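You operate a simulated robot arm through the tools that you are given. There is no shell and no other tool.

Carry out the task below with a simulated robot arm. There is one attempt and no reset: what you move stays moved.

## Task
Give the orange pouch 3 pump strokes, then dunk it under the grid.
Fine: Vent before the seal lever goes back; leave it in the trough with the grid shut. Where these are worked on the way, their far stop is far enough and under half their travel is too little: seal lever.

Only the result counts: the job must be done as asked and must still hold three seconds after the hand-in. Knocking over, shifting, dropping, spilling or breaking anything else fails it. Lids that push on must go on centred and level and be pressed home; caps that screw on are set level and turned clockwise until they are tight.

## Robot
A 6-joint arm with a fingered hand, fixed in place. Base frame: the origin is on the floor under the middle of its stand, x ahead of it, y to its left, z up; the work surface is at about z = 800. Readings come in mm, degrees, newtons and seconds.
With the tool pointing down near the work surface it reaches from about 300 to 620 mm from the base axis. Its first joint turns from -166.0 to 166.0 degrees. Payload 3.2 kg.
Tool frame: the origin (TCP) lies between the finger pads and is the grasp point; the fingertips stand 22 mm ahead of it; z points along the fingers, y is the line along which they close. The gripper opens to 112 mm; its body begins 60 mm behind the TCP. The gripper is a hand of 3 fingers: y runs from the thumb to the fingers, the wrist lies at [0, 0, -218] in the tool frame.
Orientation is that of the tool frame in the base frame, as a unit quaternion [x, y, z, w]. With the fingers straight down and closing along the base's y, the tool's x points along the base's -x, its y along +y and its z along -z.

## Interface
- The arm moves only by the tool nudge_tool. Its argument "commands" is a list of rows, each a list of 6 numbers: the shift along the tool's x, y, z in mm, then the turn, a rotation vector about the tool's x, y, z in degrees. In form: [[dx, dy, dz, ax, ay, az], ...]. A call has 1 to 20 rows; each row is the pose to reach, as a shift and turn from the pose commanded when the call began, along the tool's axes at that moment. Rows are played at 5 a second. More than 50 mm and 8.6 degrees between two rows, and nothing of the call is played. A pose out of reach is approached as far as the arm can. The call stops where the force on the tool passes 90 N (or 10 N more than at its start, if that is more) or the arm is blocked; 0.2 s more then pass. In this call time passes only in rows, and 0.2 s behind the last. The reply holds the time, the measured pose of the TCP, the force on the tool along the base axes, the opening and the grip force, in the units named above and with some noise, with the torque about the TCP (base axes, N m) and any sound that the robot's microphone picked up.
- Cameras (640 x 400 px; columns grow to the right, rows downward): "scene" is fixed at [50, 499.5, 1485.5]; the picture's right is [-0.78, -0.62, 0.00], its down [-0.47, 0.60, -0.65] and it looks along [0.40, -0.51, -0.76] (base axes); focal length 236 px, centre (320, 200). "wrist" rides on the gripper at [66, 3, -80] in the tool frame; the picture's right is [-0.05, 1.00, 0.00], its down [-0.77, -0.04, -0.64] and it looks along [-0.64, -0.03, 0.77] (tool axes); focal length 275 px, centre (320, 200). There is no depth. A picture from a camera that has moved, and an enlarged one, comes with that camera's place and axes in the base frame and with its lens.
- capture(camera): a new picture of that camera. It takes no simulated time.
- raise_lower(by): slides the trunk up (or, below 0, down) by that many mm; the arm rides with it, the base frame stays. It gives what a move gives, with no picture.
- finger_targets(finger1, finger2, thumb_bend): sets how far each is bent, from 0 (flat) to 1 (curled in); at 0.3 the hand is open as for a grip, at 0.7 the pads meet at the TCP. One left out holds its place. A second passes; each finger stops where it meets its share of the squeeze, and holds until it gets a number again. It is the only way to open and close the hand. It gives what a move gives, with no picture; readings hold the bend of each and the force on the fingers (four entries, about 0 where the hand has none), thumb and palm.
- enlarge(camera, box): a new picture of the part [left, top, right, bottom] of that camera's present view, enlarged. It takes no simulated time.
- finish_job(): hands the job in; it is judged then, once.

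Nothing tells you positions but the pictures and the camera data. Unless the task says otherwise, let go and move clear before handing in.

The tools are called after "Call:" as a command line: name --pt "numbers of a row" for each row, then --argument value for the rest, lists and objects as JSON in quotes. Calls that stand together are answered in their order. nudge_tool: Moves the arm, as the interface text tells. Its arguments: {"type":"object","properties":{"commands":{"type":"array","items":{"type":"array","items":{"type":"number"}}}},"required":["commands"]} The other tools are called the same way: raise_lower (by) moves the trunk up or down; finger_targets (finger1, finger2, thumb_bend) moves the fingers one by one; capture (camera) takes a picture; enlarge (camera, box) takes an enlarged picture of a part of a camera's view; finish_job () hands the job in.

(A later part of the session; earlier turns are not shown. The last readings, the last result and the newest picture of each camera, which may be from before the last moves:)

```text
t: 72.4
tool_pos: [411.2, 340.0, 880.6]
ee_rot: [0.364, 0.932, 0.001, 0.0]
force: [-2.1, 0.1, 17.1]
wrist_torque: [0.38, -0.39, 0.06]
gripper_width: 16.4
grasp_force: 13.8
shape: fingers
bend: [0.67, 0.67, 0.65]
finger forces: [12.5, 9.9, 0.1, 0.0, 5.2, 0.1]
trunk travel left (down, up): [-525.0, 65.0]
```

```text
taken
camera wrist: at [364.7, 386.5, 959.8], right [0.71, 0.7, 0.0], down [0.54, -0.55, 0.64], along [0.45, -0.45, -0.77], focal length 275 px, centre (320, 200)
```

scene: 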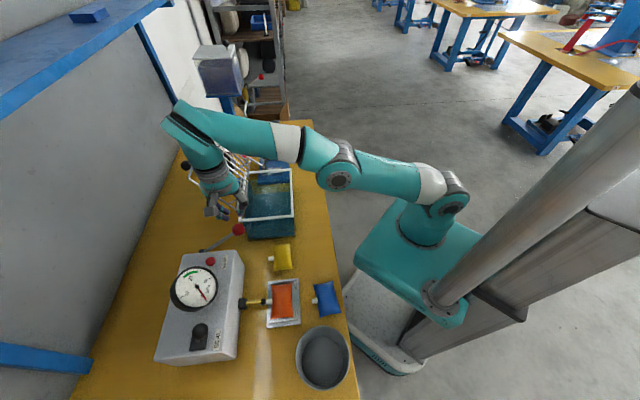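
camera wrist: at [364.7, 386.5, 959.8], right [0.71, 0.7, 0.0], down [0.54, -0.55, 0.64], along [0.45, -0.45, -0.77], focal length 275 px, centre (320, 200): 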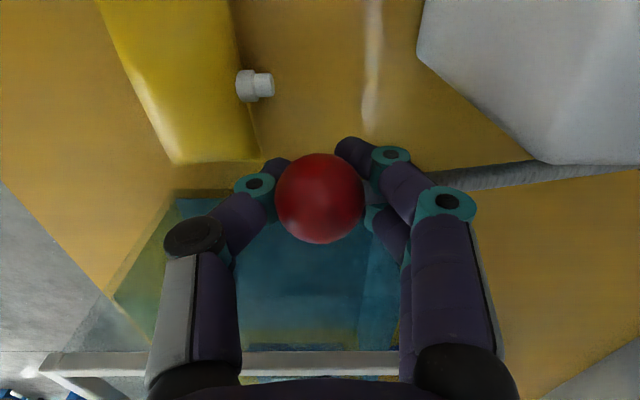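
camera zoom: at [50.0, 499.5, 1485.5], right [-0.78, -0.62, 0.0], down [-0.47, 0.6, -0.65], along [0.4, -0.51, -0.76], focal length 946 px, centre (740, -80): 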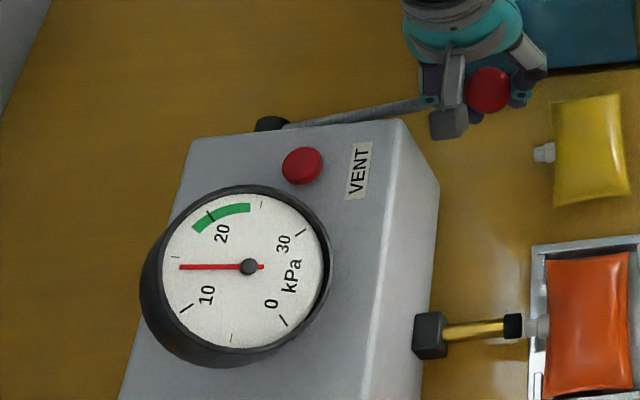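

Call:
nudge_tool --pt "0 2 -13 0 0 0" --pt "0 6 -27 0 0 0" --pt "0 11 -40 0 0 0" --pt "0 18 -53 0 0 0" --pt "0 26 -65 0 0 0" --pt "0 33 -75 0 0 0" --pt "0 34 -79 0 0 0"

Call:
capture --camera "wrist"

Call:
enlarge --camera "scene" --box '[160, 190, 280, 320]'

```text
t: 74.0
tool_pos: [435.0, 363.6, 957.5]
ee_rot: [0.364, 0.931, -0.002, -0.002]
force: [-3.5, -6.3, -17.3]
wrist_torque: [-0.04, -0.02, -0.01]
gripper_width: 15.9
grasp_force: 8.7
shape: fingers
bend: [0.66, 0.66, 0.64]
finger forces: [4.5, 5.9, 0.1, 0.1, 7.0, 0.0]
trunk travel left (down, up): [-525.0, 65.0]
```

```text
taken
camera wrist: at [389.5, 412.1, 1035.3], right [0.71, 0.7, 0.0], down [0.54, -0.55, 0.63], along [0.44, -0.45, -0.77], focal length 275 px, centre (320, 200)
```

wrist: 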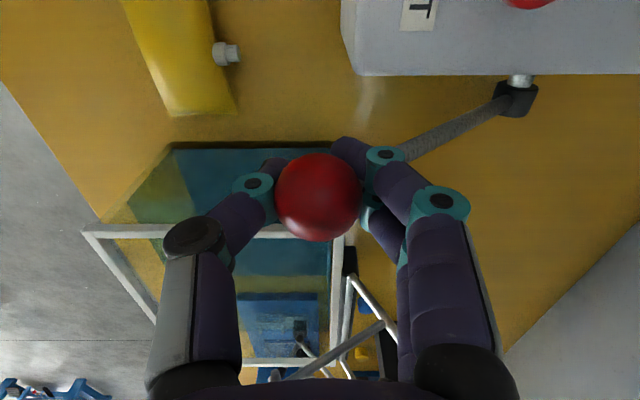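

```text
3.08 times, centred on (220, 255) of scene
camera zoom: at [50.0, 499.5, 1485.5], right [-0.78, -0.62, 0.0], down [-0.47, 0.6, -0.65], along [0.4, -0.51, -0.76], focal length 727 px, centre (628, 31)
```

zoom: 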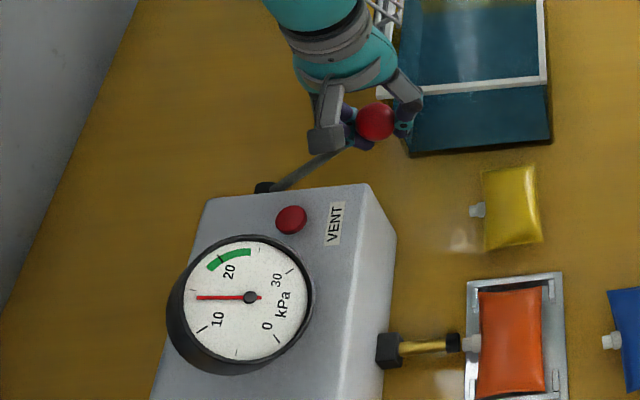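

Two strokes are done, with the gauge at about 13.5 kPa. Third downstroke next.

Call:
nudge_tool --pt "0 -7 9 0 0 0" --pt "0 -15 21 0 0 0" --pt "0 -22 34 0 0 0" --pt "0 -27 47 0 0 0" --pt "0 -31 60 0 0 0" --pt "0 -34 71 0 0 0" --pt "0 -34 77 0 0 0" --pt "0 -34 80 0 0 0"

Call:
capture --camera "wrist"

Call:
enlarge --camera "scene" --box '[160, 190, 280, 320]'

```text
t: 75.8
tool_pos: [411.6, 340.1, 879.7]
ee_rot: [0.364, 0.931, 0.002, 0.001]
force: [-1.7, -1.1, 19.3]
wrist_torque: [0.38, -0.33, 0.01]
gripper_width: 16.0
grasp_force: 14.5
shape: fingers
bend: [0.67, 0.68, 0.65]
finger forces: [11.9, 11.4, 0.1, 0.1, 5.3, 0.1]
trunk travel left (down, up): [-525.0, 65.0]
```

```text
taken
camera wrist: at [364.6, 386.5, 959.5], right [0.71, 0.7, 0.0], down [0.54, -0.55, 0.64], along [0.45, -0.45, -0.77], focal length 275 px, centre (320, 200)
```

wrist: 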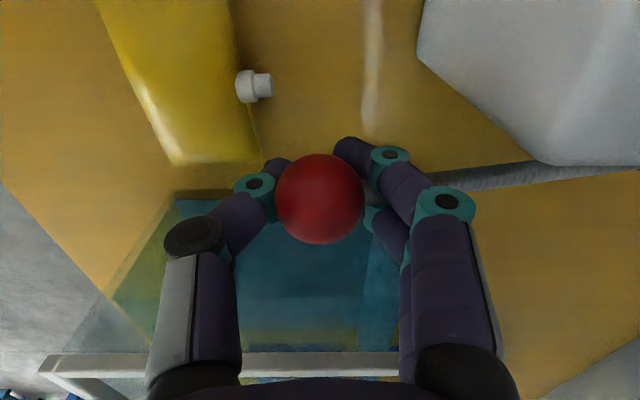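

```text
3.08 times, centred on (220, 255) of scene
camera zoom: at [50.0, 499.5, 1485.5], right [-0.78, -0.62, 0.0], down [-0.47, 0.6, -0.65], along [0.4, -0.51, -0.76], focal length 727 px, centre (628, 31)
```

zoom: 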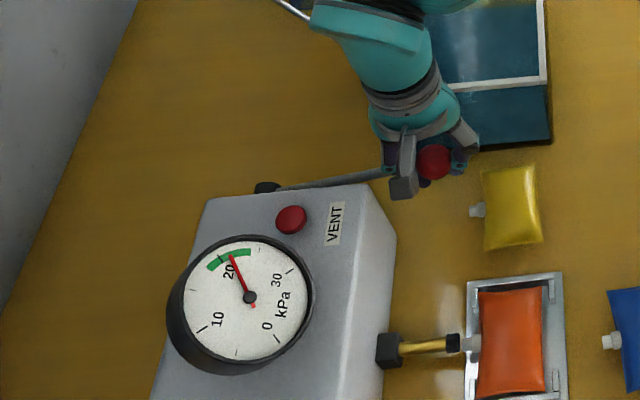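

The gauge is in the green after 3 strokes. I'll return the lever to the top, release it, and move up.

Call:
nudge_tool --pt "0 2 -13 0 0 0" --pt "0 6 -27 0 0 0" --pt "0 11 -40 0 0 0" --pt "0 18 -53 0 0 0" --pt "0 26 -65 0 0 0" --pt "0 33 -74 0 0 0" --pt "0 34 -77 0 0 0"

Call:
finger_targets --finger1 0.5 --finger2 0.5 --thumb_bend 0.5

Call:
capture --camera "wrist"

Call:
enlarge --camera "scene" --box '[160, 190, 280, 320]'

```text
t: 77.4
tool_pos: [435.5, 363.9, 954.1]
ee_rot: [0.364, 0.931, -0.002, -0.001]
force: [-4.3, -5.4, -13.5]
wrist_torque: [-0.04, 0.03, 0.01]
gripper_width: 14.0
grasp_force: 7.3
shape: fingers
bend: [0.66, 0.67, 0.64]
finger forces: [4.5, 5.0, 0.0, 0.0, 5.9, 0.0]
trunk travel left (down, up): [-525.0, 65.0]
```

```text
t: 78.4
tool_pos: [435.2, 364.3, 956.0]
ee_rot: [0.364, 0.931, 0.001, 0.0]
force: [0.1, -0.5, 1.3]
wrist_torque: [0.01, 0.01, 0.02]
gripper_width: 54.6
grasp_force: 0.6
shape: fingers
bend: [0.5, 0.5, 0.5]
finger forces: [0.1, 0.7, 0.0, 0.1, 0.0, 0.1]
trunk travel left (down, up): [-525.0, 65.0]
```

```text
taken
camera wrist: at [388.9, 412.0, 1034.4], right [0.71, 0.7, 0.0], down [0.54, -0.55, 0.64], along [0.45, -0.45, -0.77], focal length 275 px, centre (320, 200)
```

wrist: 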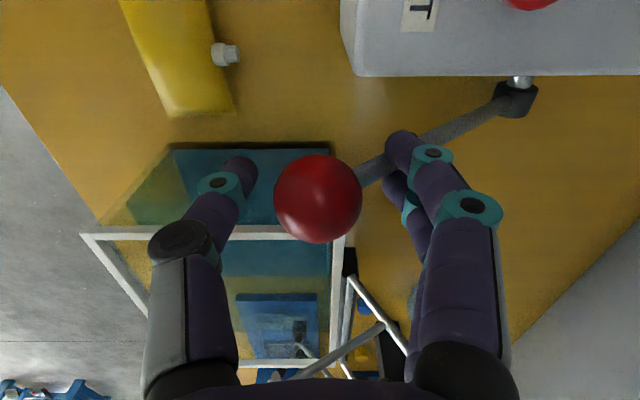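

```text
3.08 times, centred on (220, 255) of scene
camera zoom: at [50.0, 499.5, 1485.5], right [-0.78, -0.62, 0.0], down [-0.47, 0.6, -0.65], along [0.4, -0.51, -0.76], focal length 727 px, centre (628, 31)
```

zoom: 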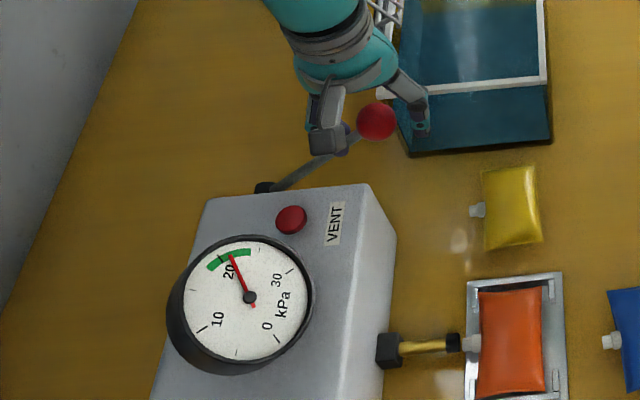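

Call:
nudge_tool --pt "0 0 -6 0 0 0" --pt "0 0 -16 0 0 0" --pt "0 0 -36 0 0 0" --pt "0 0 -60 0 0 0"

Call:
capture --camera "wrist"

Call:
enlarge --camera "scene" --box '[160, 190, 280, 320]'

```text
t: 79.4
tool_pos: [436.2, 364.5, 1015.2]
ee_rot: [0.364, 0.931, -0.001, 0.0]
force: [0.0, 0.4, 0.1]
wrist_torque: [0.02, 0.0, 0.01]
gripper_width: 54.7
grasp_force: 0.1
shape: fingers
bend: [0.5, 0.5, 0.5]
finger forces: [0.1, 0.0, 0.1, 0.0, 0.0, 0.1]
trunk travel left (down, up): [-525.0, 65.0]
```

```text
taken
camera wrist: at [389.6, 411.7, 1094.4], right [0.71, 0.7, 0.0], down [0.54, -0.55, 0.64], along [0.45, -0.45, -0.77], focal length 275 px, centre (320, 200)
```

wrist: 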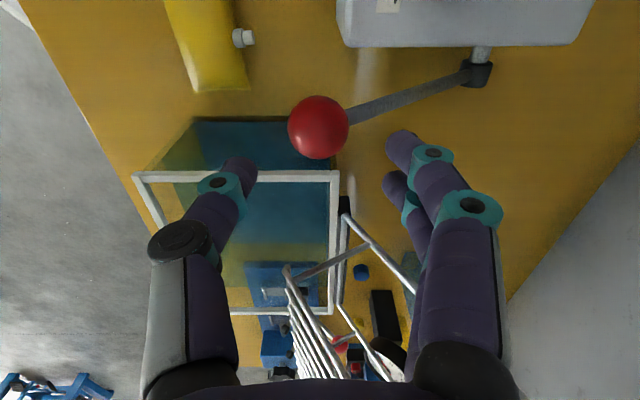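

```text
3.08 times, centred on (220, 255) of scene
camera zoom: at [50.0, 499.5, 1485.5], right [-0.78, -0.62, 0.0], down [-0.47, 0.6, -0.65], along [0.4, -0.51, -0.76], focal length 727 px, centre (628, 31)
```

zoom: 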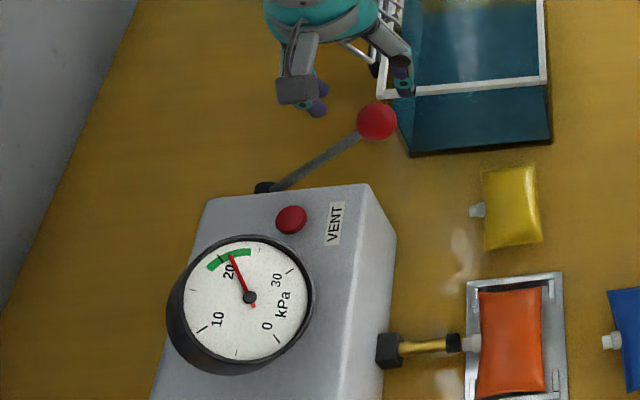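

The lever is back at the top and the gauge holds about 20 kPa. Next is VENT: I'll turn the hand back to face the box, with fingers pinched.

Call:
nudge_tool --pt "6 -1 -8 0 0 -8" --pt "12 -3 -16 0 0 -16" --pt "18 -4 -25 0 0 -24" --pt "24 -5 -25 0 0 -32" --pt "30 -6 -25 0 0 -40" --pt "36 -8 -25 0 0 -48" --pt "42 -9 -25 0 0 -56" --pt "48 -10 -25 0 0 -64" --pt "52 -11 -25 0 0 -72" --pt "56 -12 -25 0 0 -80" --pt "58.2 -12.2 -25 0 0 -87.7"

Call:
finger_targets --finger1 0.7 --finger2 0.7 --thumb_bend 0.7

Call:
capture --camera "wrist"

Call:
capture --camera "scene"

```text
t: 81.8
tool_pos: [383.5, 394.9, 1040.3]
ee_rot: [-0.383, 0.924, 0.0, 0.0]
force: [-0.1, 0.6, 0.5]
wrist_torque: [0.01, 0.01, 0.0]
gripper_width: 54.8
grasp_force: 0.1
shape: fingers
bend: [0.5, 0.5, 0.5]
finger forces: [0.0, 0.0, 0.1, 0.0, 0.0, 0.0]
trunk travel left (down, up): [-525.0, 65.0]
```

```text
t: 82.8
tool_pos: [383.7, 394.9, 1040.3]
ee_rot: [-0.383, 0.924, 0.001, 0.0]
force: [0.1, 0.6, 0.1]
wrist_torque: [-0.01, 0.03, 0.0]
gripper_width: 3.0
grasp_force: 0.0
shape: fingers
bend: [0.7, 0.7, 0.7]
finger forces: [0.0, 0.0, 0.1, 0.1, 0.1, 0.0]
trunk travel left (down, up): [-525.0, 65.0]
```

```text
taken
camera wrist: at [335.5, 351.0, 1119.3], right [-0.67, 0.74, 0.0], down [0.57, 0.52, 0.64], along [0.47, 0.43, -0.77], focal length 275 px, centre (320, 200)
```

wrist: 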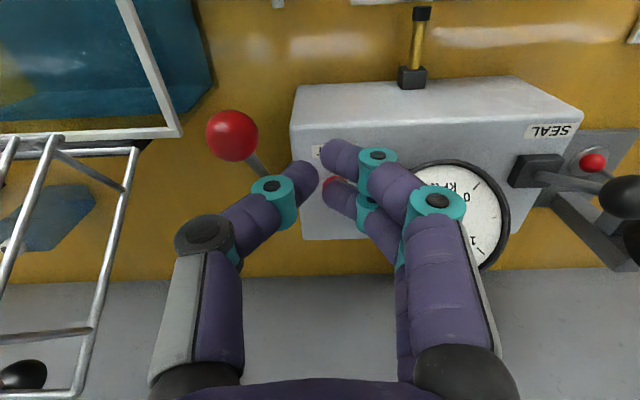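

```text
taken
```

scene: 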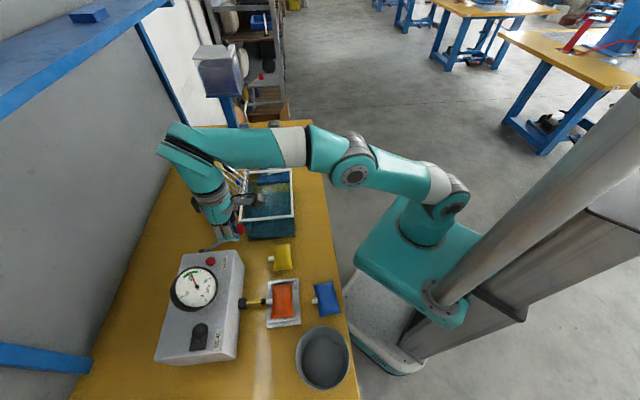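

Call:
nudge_tool --pt "-20 1 5 0 -6 0" --pt "-42 1.5 15 0 -12 0" --pt "-64 2 28 0 -18 0" --pt "-87.5 3 45 0 -25 0" --pt "-87.5 3 50 0 -25 0"

Call:
capture --camera "wrist"

Call:
enlarge --camera "scene" --box '[160, 210, 280, 310]'

```text
t: 84.0
tool_pos: [444.9, 459.4, 991.6]
ee_rot: [-0.374, 0.902, 0.084, 0.2]
force: [0.6, -0.2, -0.7]
wrist_torque: [-0.03, 0.0, -0.01]
gripper_width: 2.5
grasp_force: 0.0
shape: fingers
bend: [0.7, 0.7, 0.7]
finger forces: [0.0, 0.0, 0.0, 0.1, 0.0, 0.0]
trunk travel left (down, up): [-525.0, 65.0]
```

```text
taken
camera wrist: at [375.6, 395.1, 1033.8], right [-0.68, 0.74, 0.02], down [0.33, 0.28, 0.9], along [0.66, 0.62, -0.43], focal length 275 px, centre (320, 200)
```

wrist: 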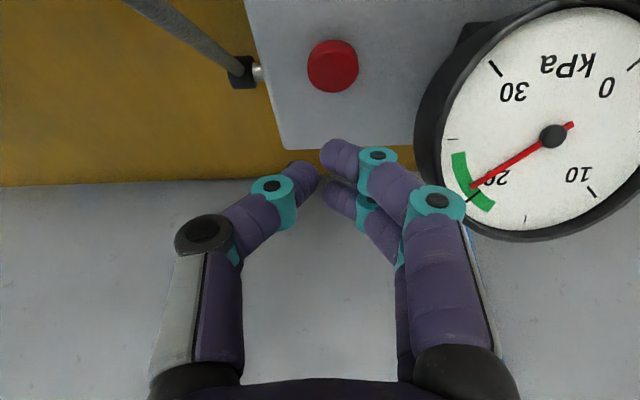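

```text
4.00 times, centred on (220, 260) of scene
camera zoom: at [50.0, 499.5, 1485.5], right [-0.78, -0.62, 0.0], down [-0.47, 0.6, -0.65], along [0.4, -0.51, -0.76], focal length 946 px, centre (720, -40)
```

zoom: 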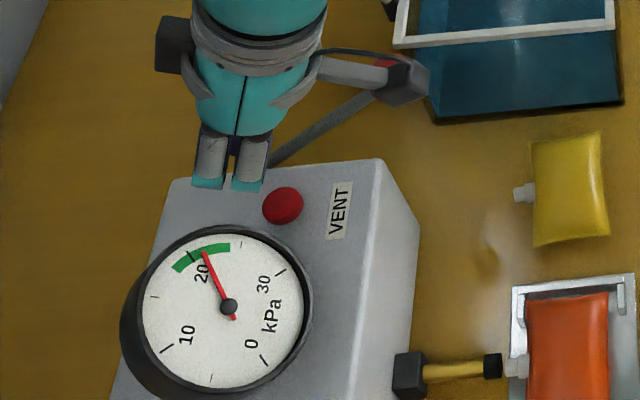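

The fingers come close to the gauge here. I'll shift the hand away from the gauge and open slightly, so the fingertips still land on the button.

Call:
finger_targets --finger1 0.63 --finger2 0.63 --thumb_bend 0.63

Call:
nudge_tool --pt "0 -5 3 0 0 0" --pt "0 -12 8 0 0 0" --pt "0 -12 14 0 0 0"

Call:
capture --camera "wrist"

Call:
enlarge --camera "scene" --box '[180, 220, 250, 280]'

```text
t: 85.0
tool_pos: [444.4, 458.5, 990.5]
ee_rot: [-0.375, 0.902, 0.083, 0.199]
force: [0.4, -2.3, 0.4]
wrist_torque: [0.01, 0.03, -0.01]
gripper_width: 18.5
grasp_force: 0.1
shape: fingers
bend: [0.63, 0.63, 0.63]
finger forces: [0.0, 0.0, 0.1, 0.0, 0.0, 0.1]
trunk travel left (down, up): [-525.0, 65.0]
```

```text
t: 85.8
tool_pos: [456.1, 454.5, 977.2]
ee_rot: [-0.373, 0.902, 0.083, 0.2]
force: [-0.2, 0.7, 0.0]
wrist_torque: [-0.02, 0.02, -0.02]
gripper_width: 18.6
grasp_force: 0.1
shape: fingers
bend: [0.63, 0.63, 0.63]
finger forces: [0.1, 0.0, 0.1, 0.0, 0.0, 0.0]
trunk travel left (down, up): [-525.0, 65.0]
```

```text
taken
camera wrist: at [388.3, 390.6, 1021.1], right [-0.68, 0.74, 0.02], down [0.33, 0.28, 0.9], along [0.66, 0.62, -0.43], focal length 275 px, centre (320, 200)
```

wrist: 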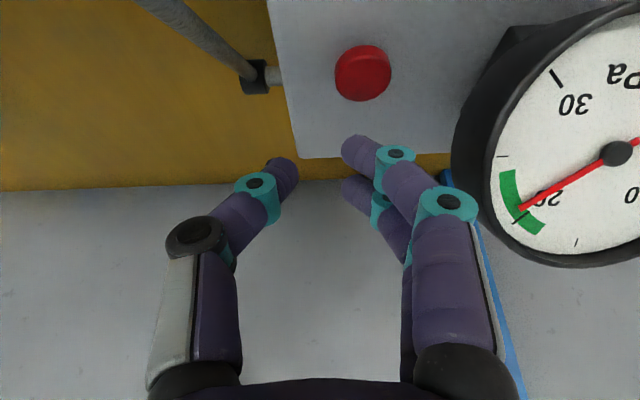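

```text
6.67 times, centred on (215, 250) of scene
camera zoom: at [50.0, 499.5, 1485.5], right [-0.78, -0.62, 0.0], down [-0.47, 0.6, -0.65], along [0.4, -0.51, -0.76], focal length 1576 px, centre (1020, -133)
```

zoom: 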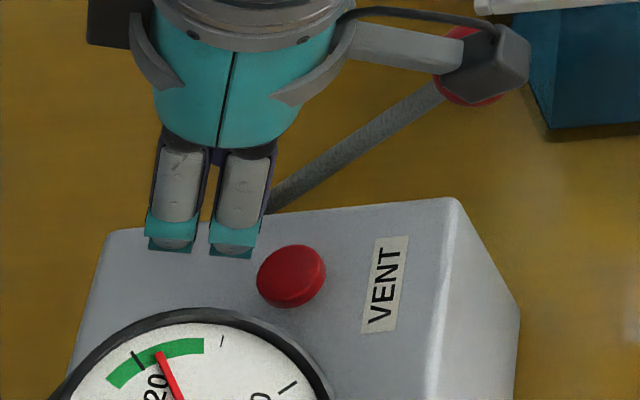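

Call:
nudge_tool --pt "8 0 4 0 0 0" --pt "13 0 9 0 0 0" --pt "15.8 0 14.7 0 0 0"

Call:
capture --camera "wrist"

Call:
enlarge --camera "scene" --box '[180, 220, 250, 280]'

```text
t: 86.6
tool_pos: [451.2, 449.3, 957.5]
ee_rot: [-0.373, 0.902, 0.082, 0.2]
force: [0.5, 0.8, -0.2]
wrist_torque: [-0.03, 0.02, -0.03]
gripper_width: 18.5
grasp_force: 0.0
shape: fingers
bend: [0.63, 0.63, 0.63]
finger forces: [0.1, 0.0, 0.0, 0.0, 0.1, 0.0]
trunk travel left (down, up): [-525.0, 65.0]
```

```text
taken
camera wrist: at [382.7, 384.7, 1001.3], right [-0.68, 0.74, 0.02], down [0.33, 0.28, 0.9], along [0.66, 0.62, -0.43], focal length 275 px, centre (320, 200)
```

wrist: 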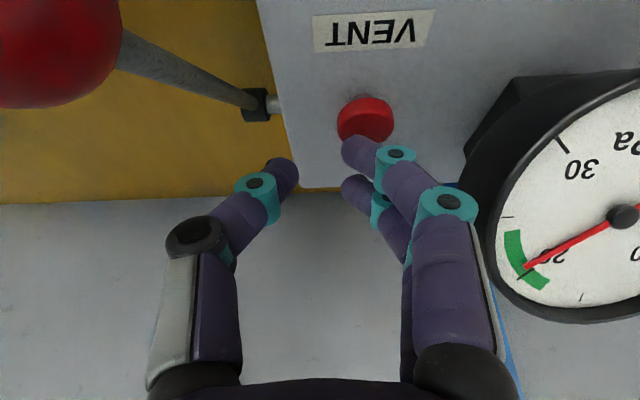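

```text
6.67 times, centred on (215, 250) of scene
camera zoom: at [50.0, 499.5, 1485.5], right [-0.78, -0.62, 0.0], down [-0.47, 0.6, -0.65], along [0.4, -0.51, -0.76], focal length 1576 px, centre (1020, -133)
```

zoom: 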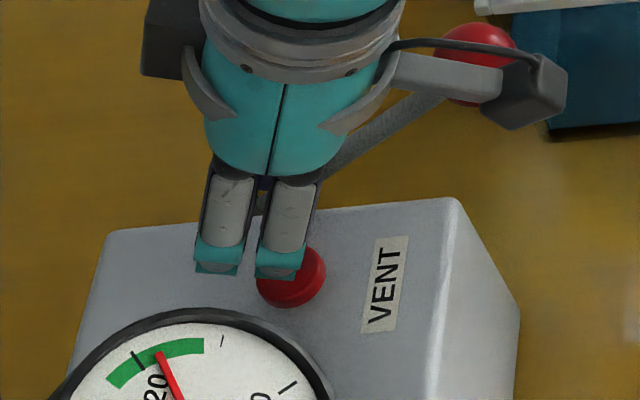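

Call:
nudge_tool --pt "4.8 1 3.3 0 0 0" --pt "6.5 1 6.9 0 0 0" --pt "7.4 1 8.7 0 0 0"

Call:
capture --camera "wrist"

Call:
enlarge --camera "scene" --box '[170, 220, 250, 310]'

```text
t: 87.4
tool_pos: [447.5, 448.6, 947.2]
ee_rot: [-0.374, 0.902, 0.084, 0.201]
force: [0.4, 1.1, 6.6]
wrist_torque: [0.09, 0.02, -0.01]
gripper_width: 17.7
grasp_force: 3.3
shape: fingers
bend: [0.65, 0.63, 0.63]
finger forces: [6.5, 0.1, 0.0, 0.1, 0.1, 0.1]
trunk travel left (down, up): [-525.0, 65.0]
heard: click
```

```text
taken
camera wrist: at [379.6, 383.7, 990.9], right [-0.68, 0.74, 0.02], down [0.33, 0.28, 0.9], along [0.66, 0.62, -0.43], focal length 275 px, centre (320, 200)
```

wrist: 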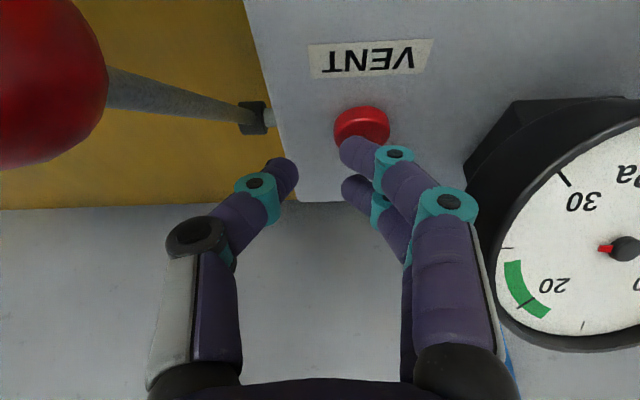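

```text
4.44 times, centred on (210, 265) of scene
camera zoom: at [50.0, 499.5, 1485.5], right [-0.78, -0.62, 0.0], down [-0.47, 0.6, -0.65], along [0.4, -0.51, -0.76], focal length 1051 px, centre (809, -89)
```

zoom: 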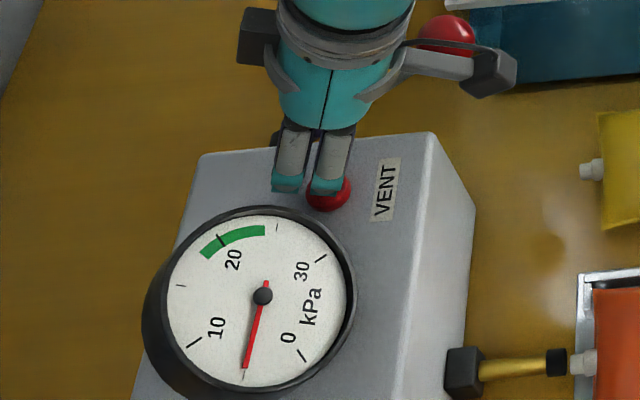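

A click, and the pressure is dropping. I'll hold the button until it reads zero.

Call:
nudge_tool --pt "0 0 0.5 0 0 0" --pt "0 0 0.5 0 0 0" --pt "0 0 0.5 0 0 0" --pt "0 0 0.5 0 0 0" --pt "0 0 0.5 0 0 0"

Call:
enlarge --camera "scene" --box '[170, 220, 250, 310]'

```text
t: 88.6
tool_pos: [448.3, 447.6, 946.8]
ee_rot: [-0.374, 0.902, 0.083, 0.2]
force: [0.5, 2.1, 10.8]
wrist_torque: [0.2, 0.12, -0.02]
gripper_width: 17.5
grasp_force: 5.1
shape: fingers
bend: [0.66, 0.63, 0.63]
finger forces: [10.3, 0.1, 0.1, 0.0, 0.0, 0.0]
trunk travel left (down, up): [-525.0, 65.0]
```

```text
4.44 times, centred on (210, 265) of scene
camera zoom: at [50.0, 499.5, 1485.5], right [-0.78, -0.62, 0.0], down [-0.47, 0.6, -0.65], along [0.4, -0.51, -0.76], focal length 1051 px, centre (809, -89)
```

zoom: 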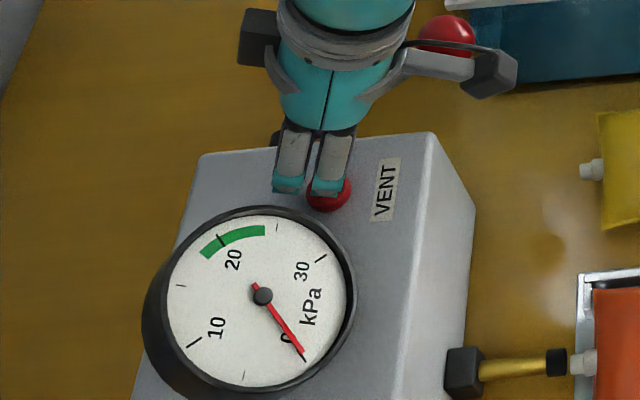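

The pressure is at zero, so the system is vented. I'll lift off and swing round to the robot side of the seal lever to push it back.

Call:
nudge_tool --pt "-4 0 -9 0 0 0" --pt "-12 0 -25 0 0 0" --pt "-21 0 -45 0 0 0"

Call:
nudge_tool --pt "25 0 -35 0 -3 0" --pt "50 30 -60 0 -7 0" --pt "65 75 -75 0 -10 0" --pt "75 120 -85 0 -14 0" --pt "82 165 -87 0 -17 0" --pt "84.8 203.9 -87 0 -20 0"

Call:
finger_targets --finger1 0.76 --finger2 0.76 --thumb_bend 0.62

Call:
capture --camera "wrist"

Call:
capture --camera "scene"

```text
t: 89.4
tool_pos: [447.6, 447.6, 996.5]
ee_rot: [-0.374, 0.902, 0.083, 0.199]
force: [-0.6, -0.9, -0.2]
wrist_torque: [0.01, 0.0, 0.01]
gripper_width: 18.6
grasp_force: 0.1
shape: fingers
bend: [0.63, 0.63, 0.63]
finger forces: [0.1, 0.0, 0.1, 0.0, 0.1, 0.0]
trunk travel left (down, up): [-525.0, 65.0]
```

```text
t: 90.8
tool_pos: [223.9, 513.3, 1039.5]
ee_rot: [-0.354, 0.853, 0.147, 0.353]
force: [0.1, 0.8, 0.2]
wrist_torque: [-0.03, 0.0, -0.04]
gripper_width: 18.9
grasp_force: 0.1
shape: fingers
bend: [0.63, 0.63, 0.63]
finger forces: [0.1, 0.1, 0.0, 0.1, 0.1, 0.0]
trunk travel left (down, up): [-525.0, 65.0]
```

```text
t: 91.8
tool_pos: [224.7, 511.5, 1039.2]
ee_rot: [-0.354, 0.853, 0.148, 0.354]
force: [0.6, 0.1, -0.3]
wrist_torque: [0.01, 0.01, 0.02]
gripper_width: 5.7
grasp_force: 0.1
shape: fingers
bend: [0.76, 0.76, 0.62]
finger forces: [0.0, 0.0, 0.0, 0.0, 0.0, 0.0]
trunk travel left (down, up): [-525.0, 65.0]
```

```text
taken
camera wrist: at [149.4, 441.4, 1047.8], right [-0.68, 0.73, 0.03], down [0.09, 0.04, 0.99], along [0.72, 0.68, -0.1], focal length 275 px, centre (320, 200)
```

wrist: 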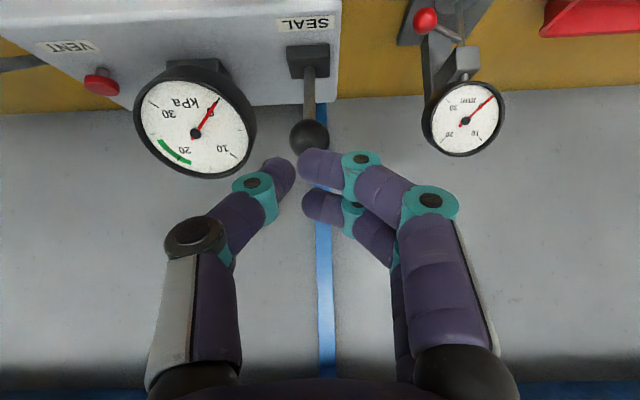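

```text
taken
```

scene: 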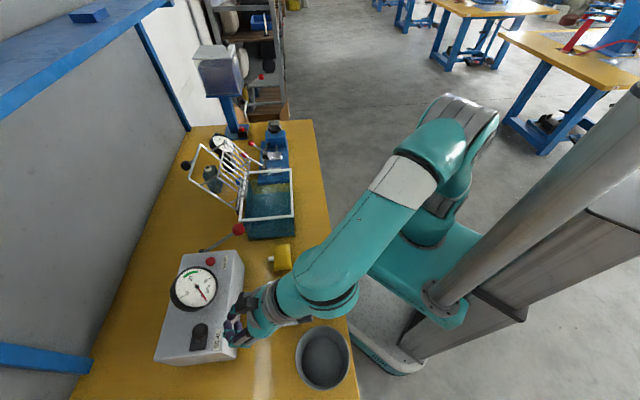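

Call:
nudge_tool --pt "4 0 18 0 0 0" --pt "8 0.5 37 0 0 0" --pt "11.3 1 56.6 0 0 0"

Call:
capture --camera "wrist"

Call:
enlarge --camera "scene" --box '[140, 270, 260, 370]'

```text
t: 92.6
tool_pos: [247.0, 535.9, 990.4]
ee_rot: [-0.354, 0.854, 0.146, 0.353]
force: [-0.1, 0.0, 0.0]
wrist_torque: [-0.01, 0.02, 0.02]
gripper_width: 5.9
grasp_force: 0.1
shape: fingers
bend: [0.76, 0.76, 0.62]
finger forces: [0.0, 0.1, 0.0, 0.1, 0.0, 0.1]
trunk travel left (down, up): [-525.0, 65.0]
```

```text
taken
camera wrist: at [171.1, 464.7, 999.1], right [-0.68, 0.73, 0.03], down [0.09, 0.04, 0.99], along [0.72, 0.68, -0.1], focal length 275 px, centre (320, 200)
```

wrist: 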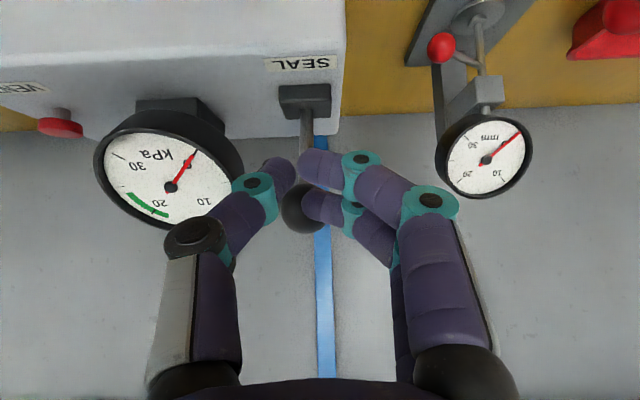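

```text
4.00 times, centred on (200, 320) of scene
camera zoom: at [50.0, 499.5, 1485.5], right [-0.78, -0.62, 0.0], down [-0.47, 0.6, -0.65], along [0.4, -0.51, -0.76], focal length 946 px, centre (800, -280)
```

zoom: 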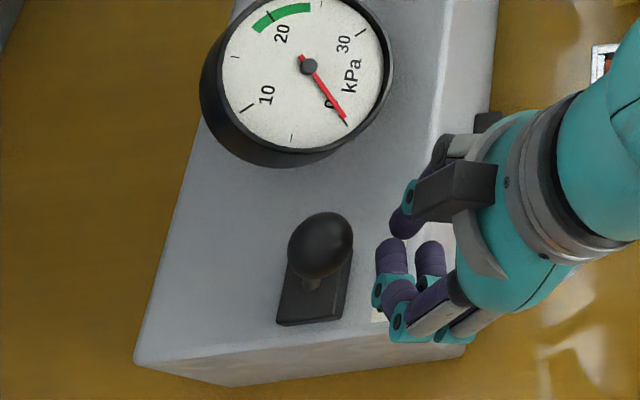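

Call:
nudge_tool --pt "-6.4 0 6.4 0 0 0" --pt "-16.3 0 12 0 0 0" --pt "-26.2 0 19.1 0 0 0" --pt "-34.6 0 27.6 0 0 0" --pt "-41 0 36.8 0 0 0"

Call:
capture --camera "wrist"

Call:
enlarge --camera "scene" --box '[140, 270, 260, 370]'

```text
t: 93.8
tool_pos: [285.5, 574.3, 993.8]
ee_rot: [-0.354, 0.854, 0.146, 0.353]
force: [0.2, -0.2, -0.3]
wrist_torque: [0.03, 0.01, 0.01]
gripper_width: 5.5
grasp_force: 0.0
shape: fingers
bend: [0.76, 0.76, 0.62]
finger forces: [0.0, 0.1, 0.0, 0.1, 0.0, 0.0]
trunk travel left (down, up): [-525.0, 65.0]
```

```text
taken
camera wrist: at [209.8, 503.3, 1002.5], right [-0.68, 0.73, 0.03], down [0.09, 0.04, 0.99], along [0.72, 0.68, -0.1], focal length 275 px, centre (320, 200)
```

wrist: 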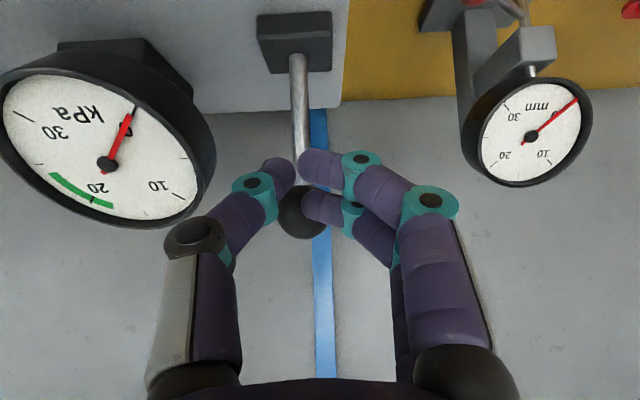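

```text
4.00 times, centred on (200, 320) of scene
camera zoom: at [50.0, 499.5, 1485.5], right [-0.78, -0.62, 0.0], down [-0.47, 0.6, -0.65], along [0.4, -0.51, -0.76], focal length 946 px, centre (800, -280)
```

zoom: 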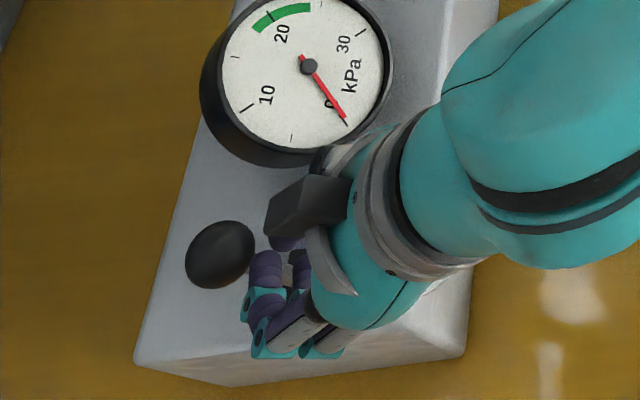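

Call:
nudge_tool --pt "-4.2 0 8.5 0 0 0" --pt "-7.8 0 13.4 0 0 0" --pt "-7.8 0 13.4 0 0 0"

Call:
enlarge --camera "scene" --box '[140, 270, 260, 370]'

Call:
capture --camera "wrist"

```text
t: 94.6
tool_pos: [296.6, 585.9, 990.4]
ee_rot: [-0.354, 0.853, 0.147, 0.354]
force: [0.6, 0.0, -0.4]
wrist_torque: [-0.01, 0.01, 0.0]
gripper_width: 5.8
grasp_force: 0.1
shape: fingers
bend: [0.76, 0.76, 0.62]
finger forces: [0.1, 0.1, 0.0, 0.0, 0.1, 0.0]
trunk travel left (down, up): [-525.0, 65.0]
```

```text
4.00 times, centred on (200, 320) of scene
camera zoom: at [50.0, 499.5, 1485.5], right [-0.78, -0.62, 0.0], down [-0.47, 0.6, -0.65], along [0.4, -0.51, -0.76], focal length 946 px, centre (800, -280)
```

zoom: 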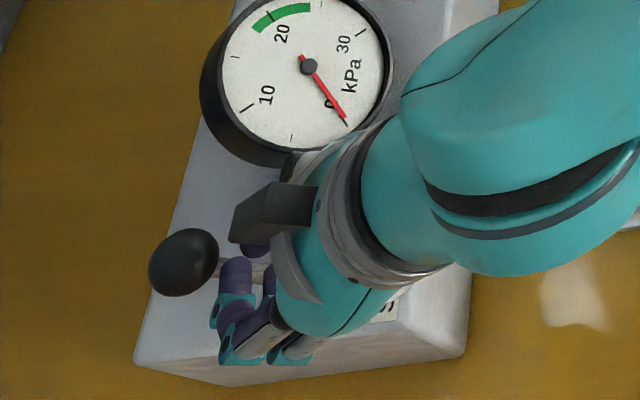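

```text
taken
camera wrist: at [220.2, 513.7, 998.5], right [-0.68, 0.73, 0.03], down [0.09, 0.04, 0.99], along [0.72, 0.68, -0.1], focal length 275 px, centre (320, 200)
```

wrist: 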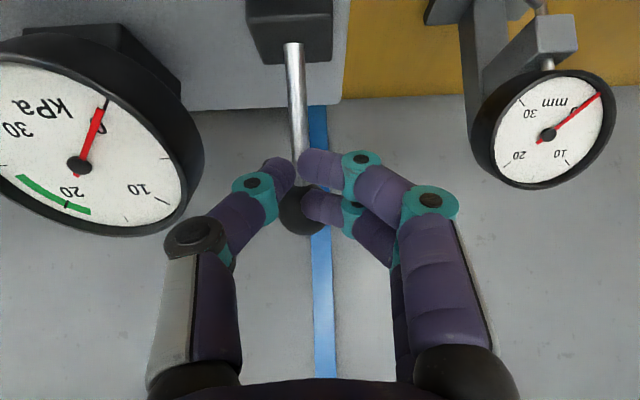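

The lever is back at its original stop. I'll withdraw, straighten the hand and go above the pouch again.

Call:
nudge_tool --pt "0 0 -30 0 0 0" --pt "0 0 -70 0 6 0" --pt "20 -15 -95 0 13 0" --pt "45 -40 -110 0 20 0" --pt "65 -60 -115 0 27 0" --pt "82 -80 -116 0 34 0" --pt "95 -95 -116 0 40 0" --pt "101 -103.5 -116 0 45 0"

Call:
finger_targets --finger1 0.3 --finger2 0.3 --thumb_bend 0.3

Call:
capture --camera "wrist"

Call:
capture --camera "scene"

```text
t: 96.4
tool_pos: [260.4, 402.1, 1000.6]
ee_rot: [-0.383, 0.924, 0.0, -0.002]
force: [0.6, 0.2, -1.1]
wrist_torque: [0.0, 0.03, -0.02]
gripper_width: 6.1
grasp_force: 0.1
shape: fingers
bend: [0.76, 0.76, 0.62]
finger forces: [0.0, 0.0, 0.1, 0.0, 0.0, 0.0]
trunk travel left (down, up): [-525.0, 65.0]
```

```text
t: 97.4
tool_pos: [260.3, 402.0, 1001.0]
ee_rot: [-0.382, 0.924, -0.001, 0.0]
force: [0.4, -1.0, 0.9]
wrist_torque: [-0.03, 0.0, -0.02]
gripper_width: 111.3
grasp_force: 0.0
shape: fingers
bend: [0.3, 0.3, 0.3]
finger forces: [0.0, 0.1, 0.1, 0.0, 0.1, 0.0]
trunk travel left (down, up): [-525.0, 65.0]
```

```text
taken
camera wrist: at [211.0, 358.4, 1079.8], right [-0.67, 0.74, 0.0], down [0.57, 0.52, 0.64], along [0.47, 0.43, -0.77], focal length 275 px, centre (320, 200)
```

wrist: 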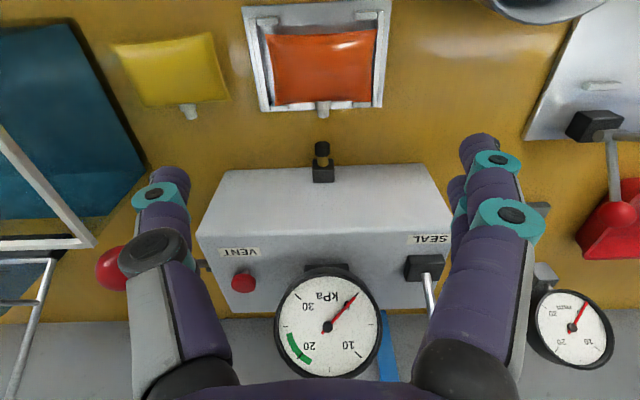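

```text
taken
```

scene: 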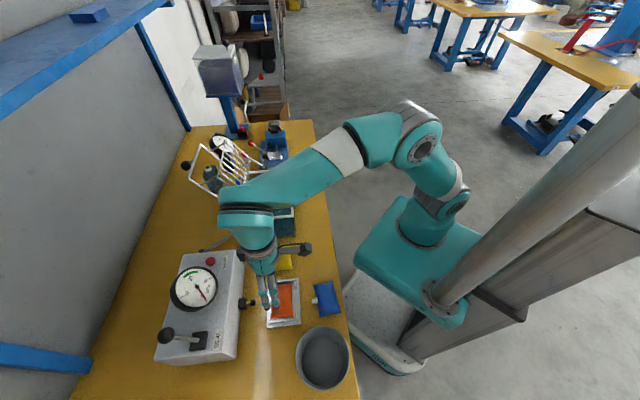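

VENT, lever and pump are done, and the coupling has retracted. Next I'll pick the pouch up from the tray.

Call:
nudge_tool --pt "-0.5 0.5 40 0 0 0" --pt "-0.7 1 80 0 0 0" --pt "-0.7 1 115 0 0 0" --pt "-0.7 1 135 0 0 0" --pt "-0.7 1 146 0 0 0" --pt "-0.7 1 148.5 0 0 0" --pt "-0.7 1 148.5 0 0 0"

Call:
capture --camera "wrist"

```text
t: 99.0
tool_pos: [260.0, 404.1, 852.7]
ee_rot: [-0.383, 0.924, 0.001, 0.0]
force: [-1.1, 0.7, 0.0]
wrist_torque: [-0.02, -0.01, 0.04]
gripper_width: 111.2
grasp_force: 0.0
shape: fingers
bend: [0.3, 0.3, 0.3]
finger forces: [0.1, 0.0, 0.0, 0.0, 0.0, 0.0]
trunk travel left (down, up): [-525.0, 65.0]
```

```text
taken
camera wrist: at [210.4, 360.1, 931.5], right [-0.67, 0.74, 0.0], down [0.57, 0.52, 0.64], along [0.47, 0.43, -0.77], focal length 275 px, centre (320, 200)
```

wrist: 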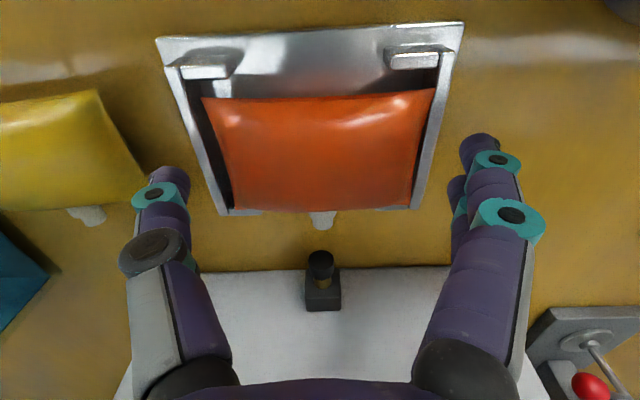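

Call:
finger_targets --finger1 0.5 --finger2 0.5 --thumb_bend 0.5

Call:
nudge_tool --pt "0 0 -3 0 0 0" --pt "0 0 -8 0 0 0" --pt "0 0 -16 0 0 0" --pt "0 0 -16 0 0 0"

Call:
capture --camera "wrist"

```text
t: 100.0
tool_pos: [259.5, 404.8, 852.9]
ee_rot: [-0.383, 0.924, 0.0, 0.0]
force: [-0.7, -0.3, 2.0]
wrist_torque: [-0.01, 0.0, -0.01]
gripper_width: 85.7
grasp_force: 12.3
shape: fingers
bend: [0.4, 0.4, 0.44]
finger forces: [6.4, 6.5, 0.1, 0.0, 12.9, 0.0]
trunk travel left (down, up): [-525.0, 65.0]
```

```text
t: 101.0
tool_pos: [259.7, 403.8, 867.8]
ee_rot: [-0.383, 0.924, 0.0, -0.001]
force: [-0.4, 0.1, -0.2]
wrist_torque: [-0.03, 0.05, 0.01]
gripper_width: 85.9
grasp_force: 12.6
shape: fingers
bend: [0.4, 0.4, 0.44]
finger forces: [6.5, 6.4, 0.1, 0.1, 12.9, 0.0]
trunk travel left (down, up): [-525.0, 65.0]
```

```text
taken
camera wrist: at [210.7, 359.8, 947.5], right [-0.67, 0.74, 0.0], down [0.57, 0.52, 0.64], along [0.47, 0.43, -0.77], focal length 275 px, centre (320, 200)
```

wrist: 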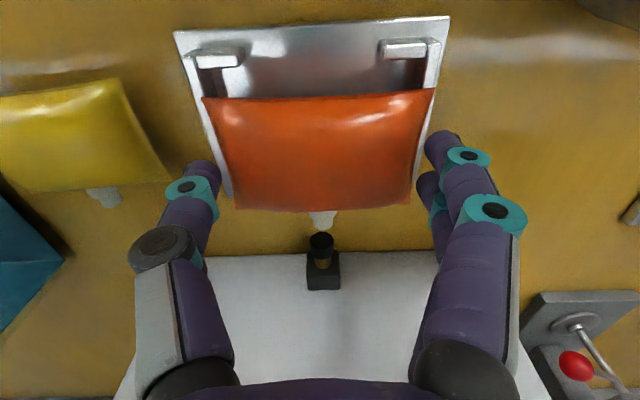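

Securely held. I'll raise it well above the trough rim and carry it over the trough centre.

Call:
nudge_tool --pt "0 0 -20 0 0 0" --pt "0 0 -60 0 0 0" --pt "0 0 -100 0 0 0" --pt "0 -10 -140 0 0 0" --pt "-3 -45 -143 0 0 0" --pt "-6 -90 -143 0 0 0" --pt "-10 -135 -143 0 0 0" --pt "-14 -180 -143 0 0 0" --pt "-18 -225 -143 0 0 0" --pt "-22 -268 -143 0 0 0" --pt "-24.8 -302 -143 0 0 0" --pt "-24.8 -302 -143 0 0 0"

Call:
capture --camera "wrist"

Call:
capture --camera "scene"

```text
t: 103.6
tool_pos: [490.8, 207.9, 1011.3]
ee_rot: [-0.383, 0.924, 0.001, -0.001]
force: [0.1, -0.5, -0.8]
wrist_torque: [0.0, 0.02, 0.0]
gripper_width: 85.8
grasp_force: 13.4
shape: fingers
bend: [0.4, 0.4, 0.44]
finger forces: [6.4, 6.4, 0.1, 0.1, 12.8, 0.0]
trunk travel left (down, up): [-525.0, 65.0]
```

```text
taken
camera wrist: at [441.3, 163.4, 1090.2], right [-0.67, 0.74, 0.0], down [0.57, 0.52, 0.64], along [0.47, 0.43, -0.77], focal length 275 px, centre (320, 200)
```

wrist: 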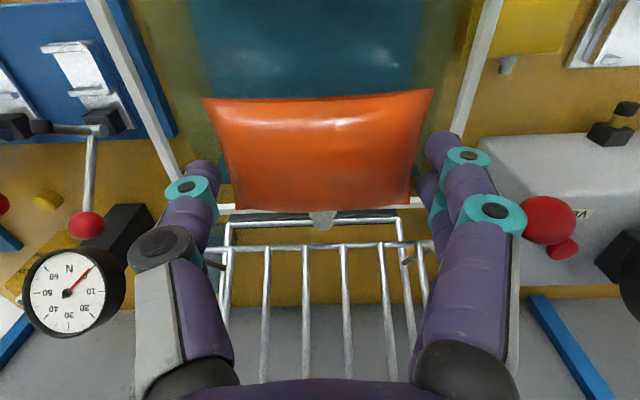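

```text
taken
```

scene: 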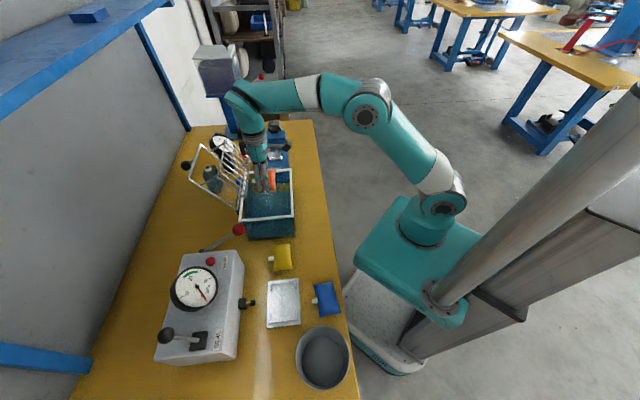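

Call:
enlarge --camera "wrist" --box '[150, 150, 480, 390]'

Call:
enlarge --camera "scene" --box '[175, 130, 305, 245]'

```text
1.67 times, centred on (315, 270) of wrist
camera zoom: at [441.3, 163.4, 1090.2], right [-0.67, 0.74, 0.0], down [0.57, 0.52, 0.64], along [0.47, 0.43, -0.77], focal length 459 px, centre (328, 83)
```

zoom: 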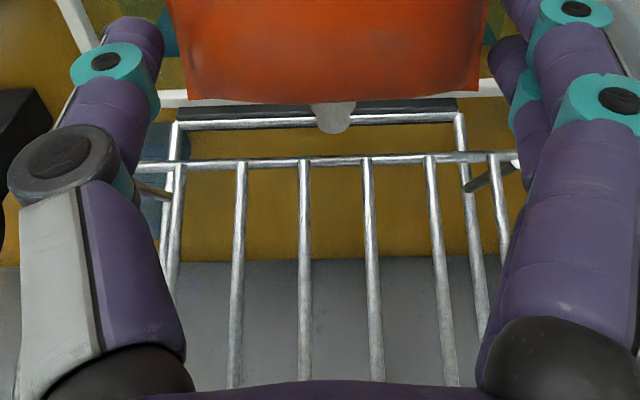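

```text
3.48 times, centred on (240, 188) of scene
camera zoom: at [50.0, 499.5, 1485.5], right [-0.78, -0.62, 0.0], down [-0.47, 0.6, -0.65], along [0.4, -0.51, -0.76], focal length 822 px, centre (598, 244)
```

zoom: 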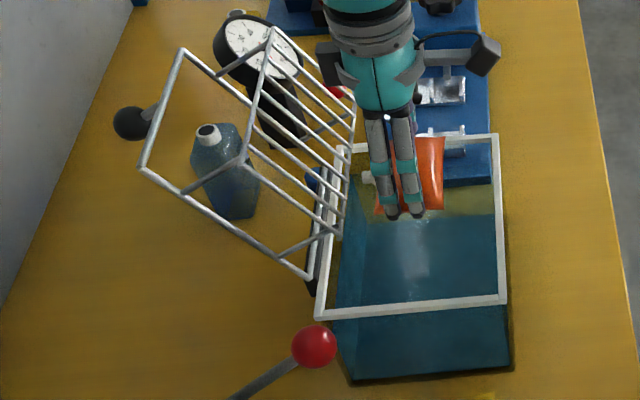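

The opened grid basket leans over the trough's far side, so I'll stay on the robot side of centre and lower the pouch into the trough.

Call:
nudge_tool --pt "10 -3 0 0 0 0" --pt "19 -6.5 5 0 0 0" --pt "19 -6.5 30 0 0 0" --pt "19 -6.5 55 0 0 0"

Call:
capture --camera "wrist"

Call:
enlarge --camera "scene" --box '[175, 130, 305, 245]'

```text
t: 104.6
tool_pos: [481.0, 190.2, 955.3]
ee_rot: [-0.383, 0.924, 0.0, 0.0]
force: [-0.6, 0.4, -0.4]
wrist_torque: [0.02, -0.01, 0.04]
gripper_width: 86.0
grasp_force: 12.8
shape: fingers
bend: [0.4, 0.4, 0.44]
finger forces: [6.5, 6.3, 0.0, 0.0, 12.7, 0.1]
trunk travel left (down, up): [-525.0, 65.0]
```

```text
taken
camera wrist: at [433.0, 145.6, 1034.4], right [-0.67, 0.74, 0.0], down [0.57, 0.52, 0.64], along [0.47, 0.43, -0.77], focal length 275 px, centre (320, 200)
```

wrist: 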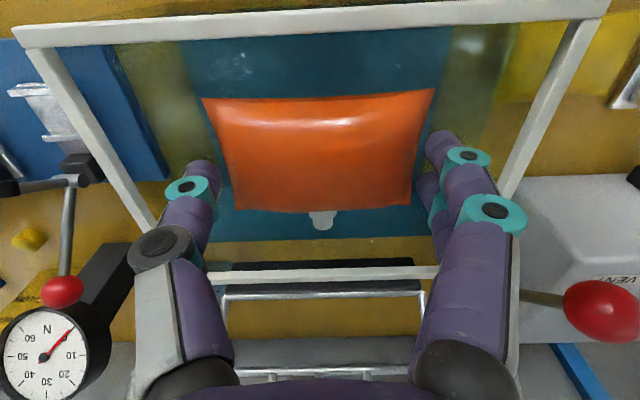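

```text
3.48 times, centred on (240, 188) of scene
camera zoom: at [50.0, 499.5, 1485.5], right [-0.78, -0.62, 0.0], down [-0.47, 0.6, -0.65], along [0.4, -0.51, -0.76], focal length 822 px, centre (598, 244)
```

zoom: 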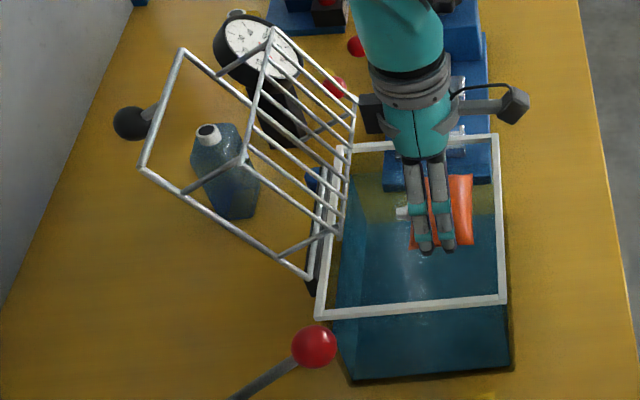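

Call:
nudge_tool --pt "0 0 12 0 0 0" --pt "0 0 24 0 0 0" --pt "0 0 36 0 0 0"

Call:
capture --camera "wrist"

Call:
enlarge --camera "scene" --box '[175, 130, 305, 245]'

```text
t: 105.4
tool_pos: [482.4, 189.4, 919.3]
ee_rot: [-0.383, 0.924, 0.0, 0.0]
force: [0.6, -0.3, -0.2]
wrist_torque: [-0.02, 0.02, 0.04]
gripper_width: 86.0
grasp_force: 12.8
shape: fingers
bend: [0.4, 0.4, 0.44]
finger forces: [6.4, 6.4, 0.0, 0.1, 12.7, 0.0]
trunk travel left (down, up): [-525.0, 65.0]
```

```text
taken
camera wrist: at [433.4, 145.5, 998.4], right [-0.67, 0.74, 0.0], down [0.57, 0.52, 0.64], along [0.47, 0.43, -0.77], focal length 275 px, centre (320, 200)
```

wrist: 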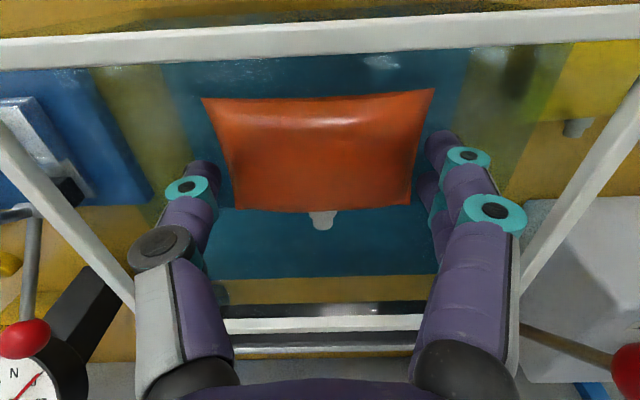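

```text
3.48 times, centred on (240, 188) of scene
camera zoom: at [50.0, 499.5, 1485.5], right [-0.78, -0.62, 0.0], down [-0.47, 0.6, -0.65], along [0.4, -0.51, -0.76], focal length 822 px, centre (598, 244)
```

zoom: 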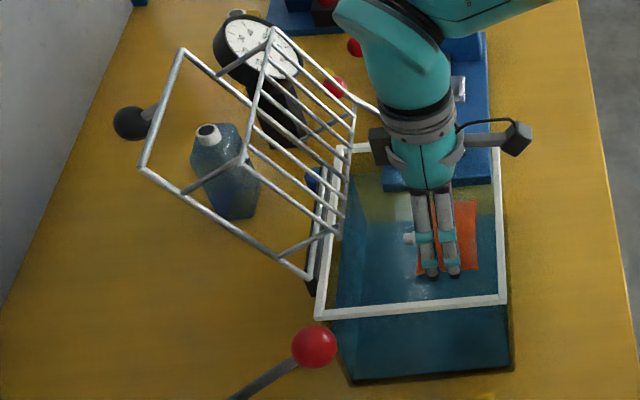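

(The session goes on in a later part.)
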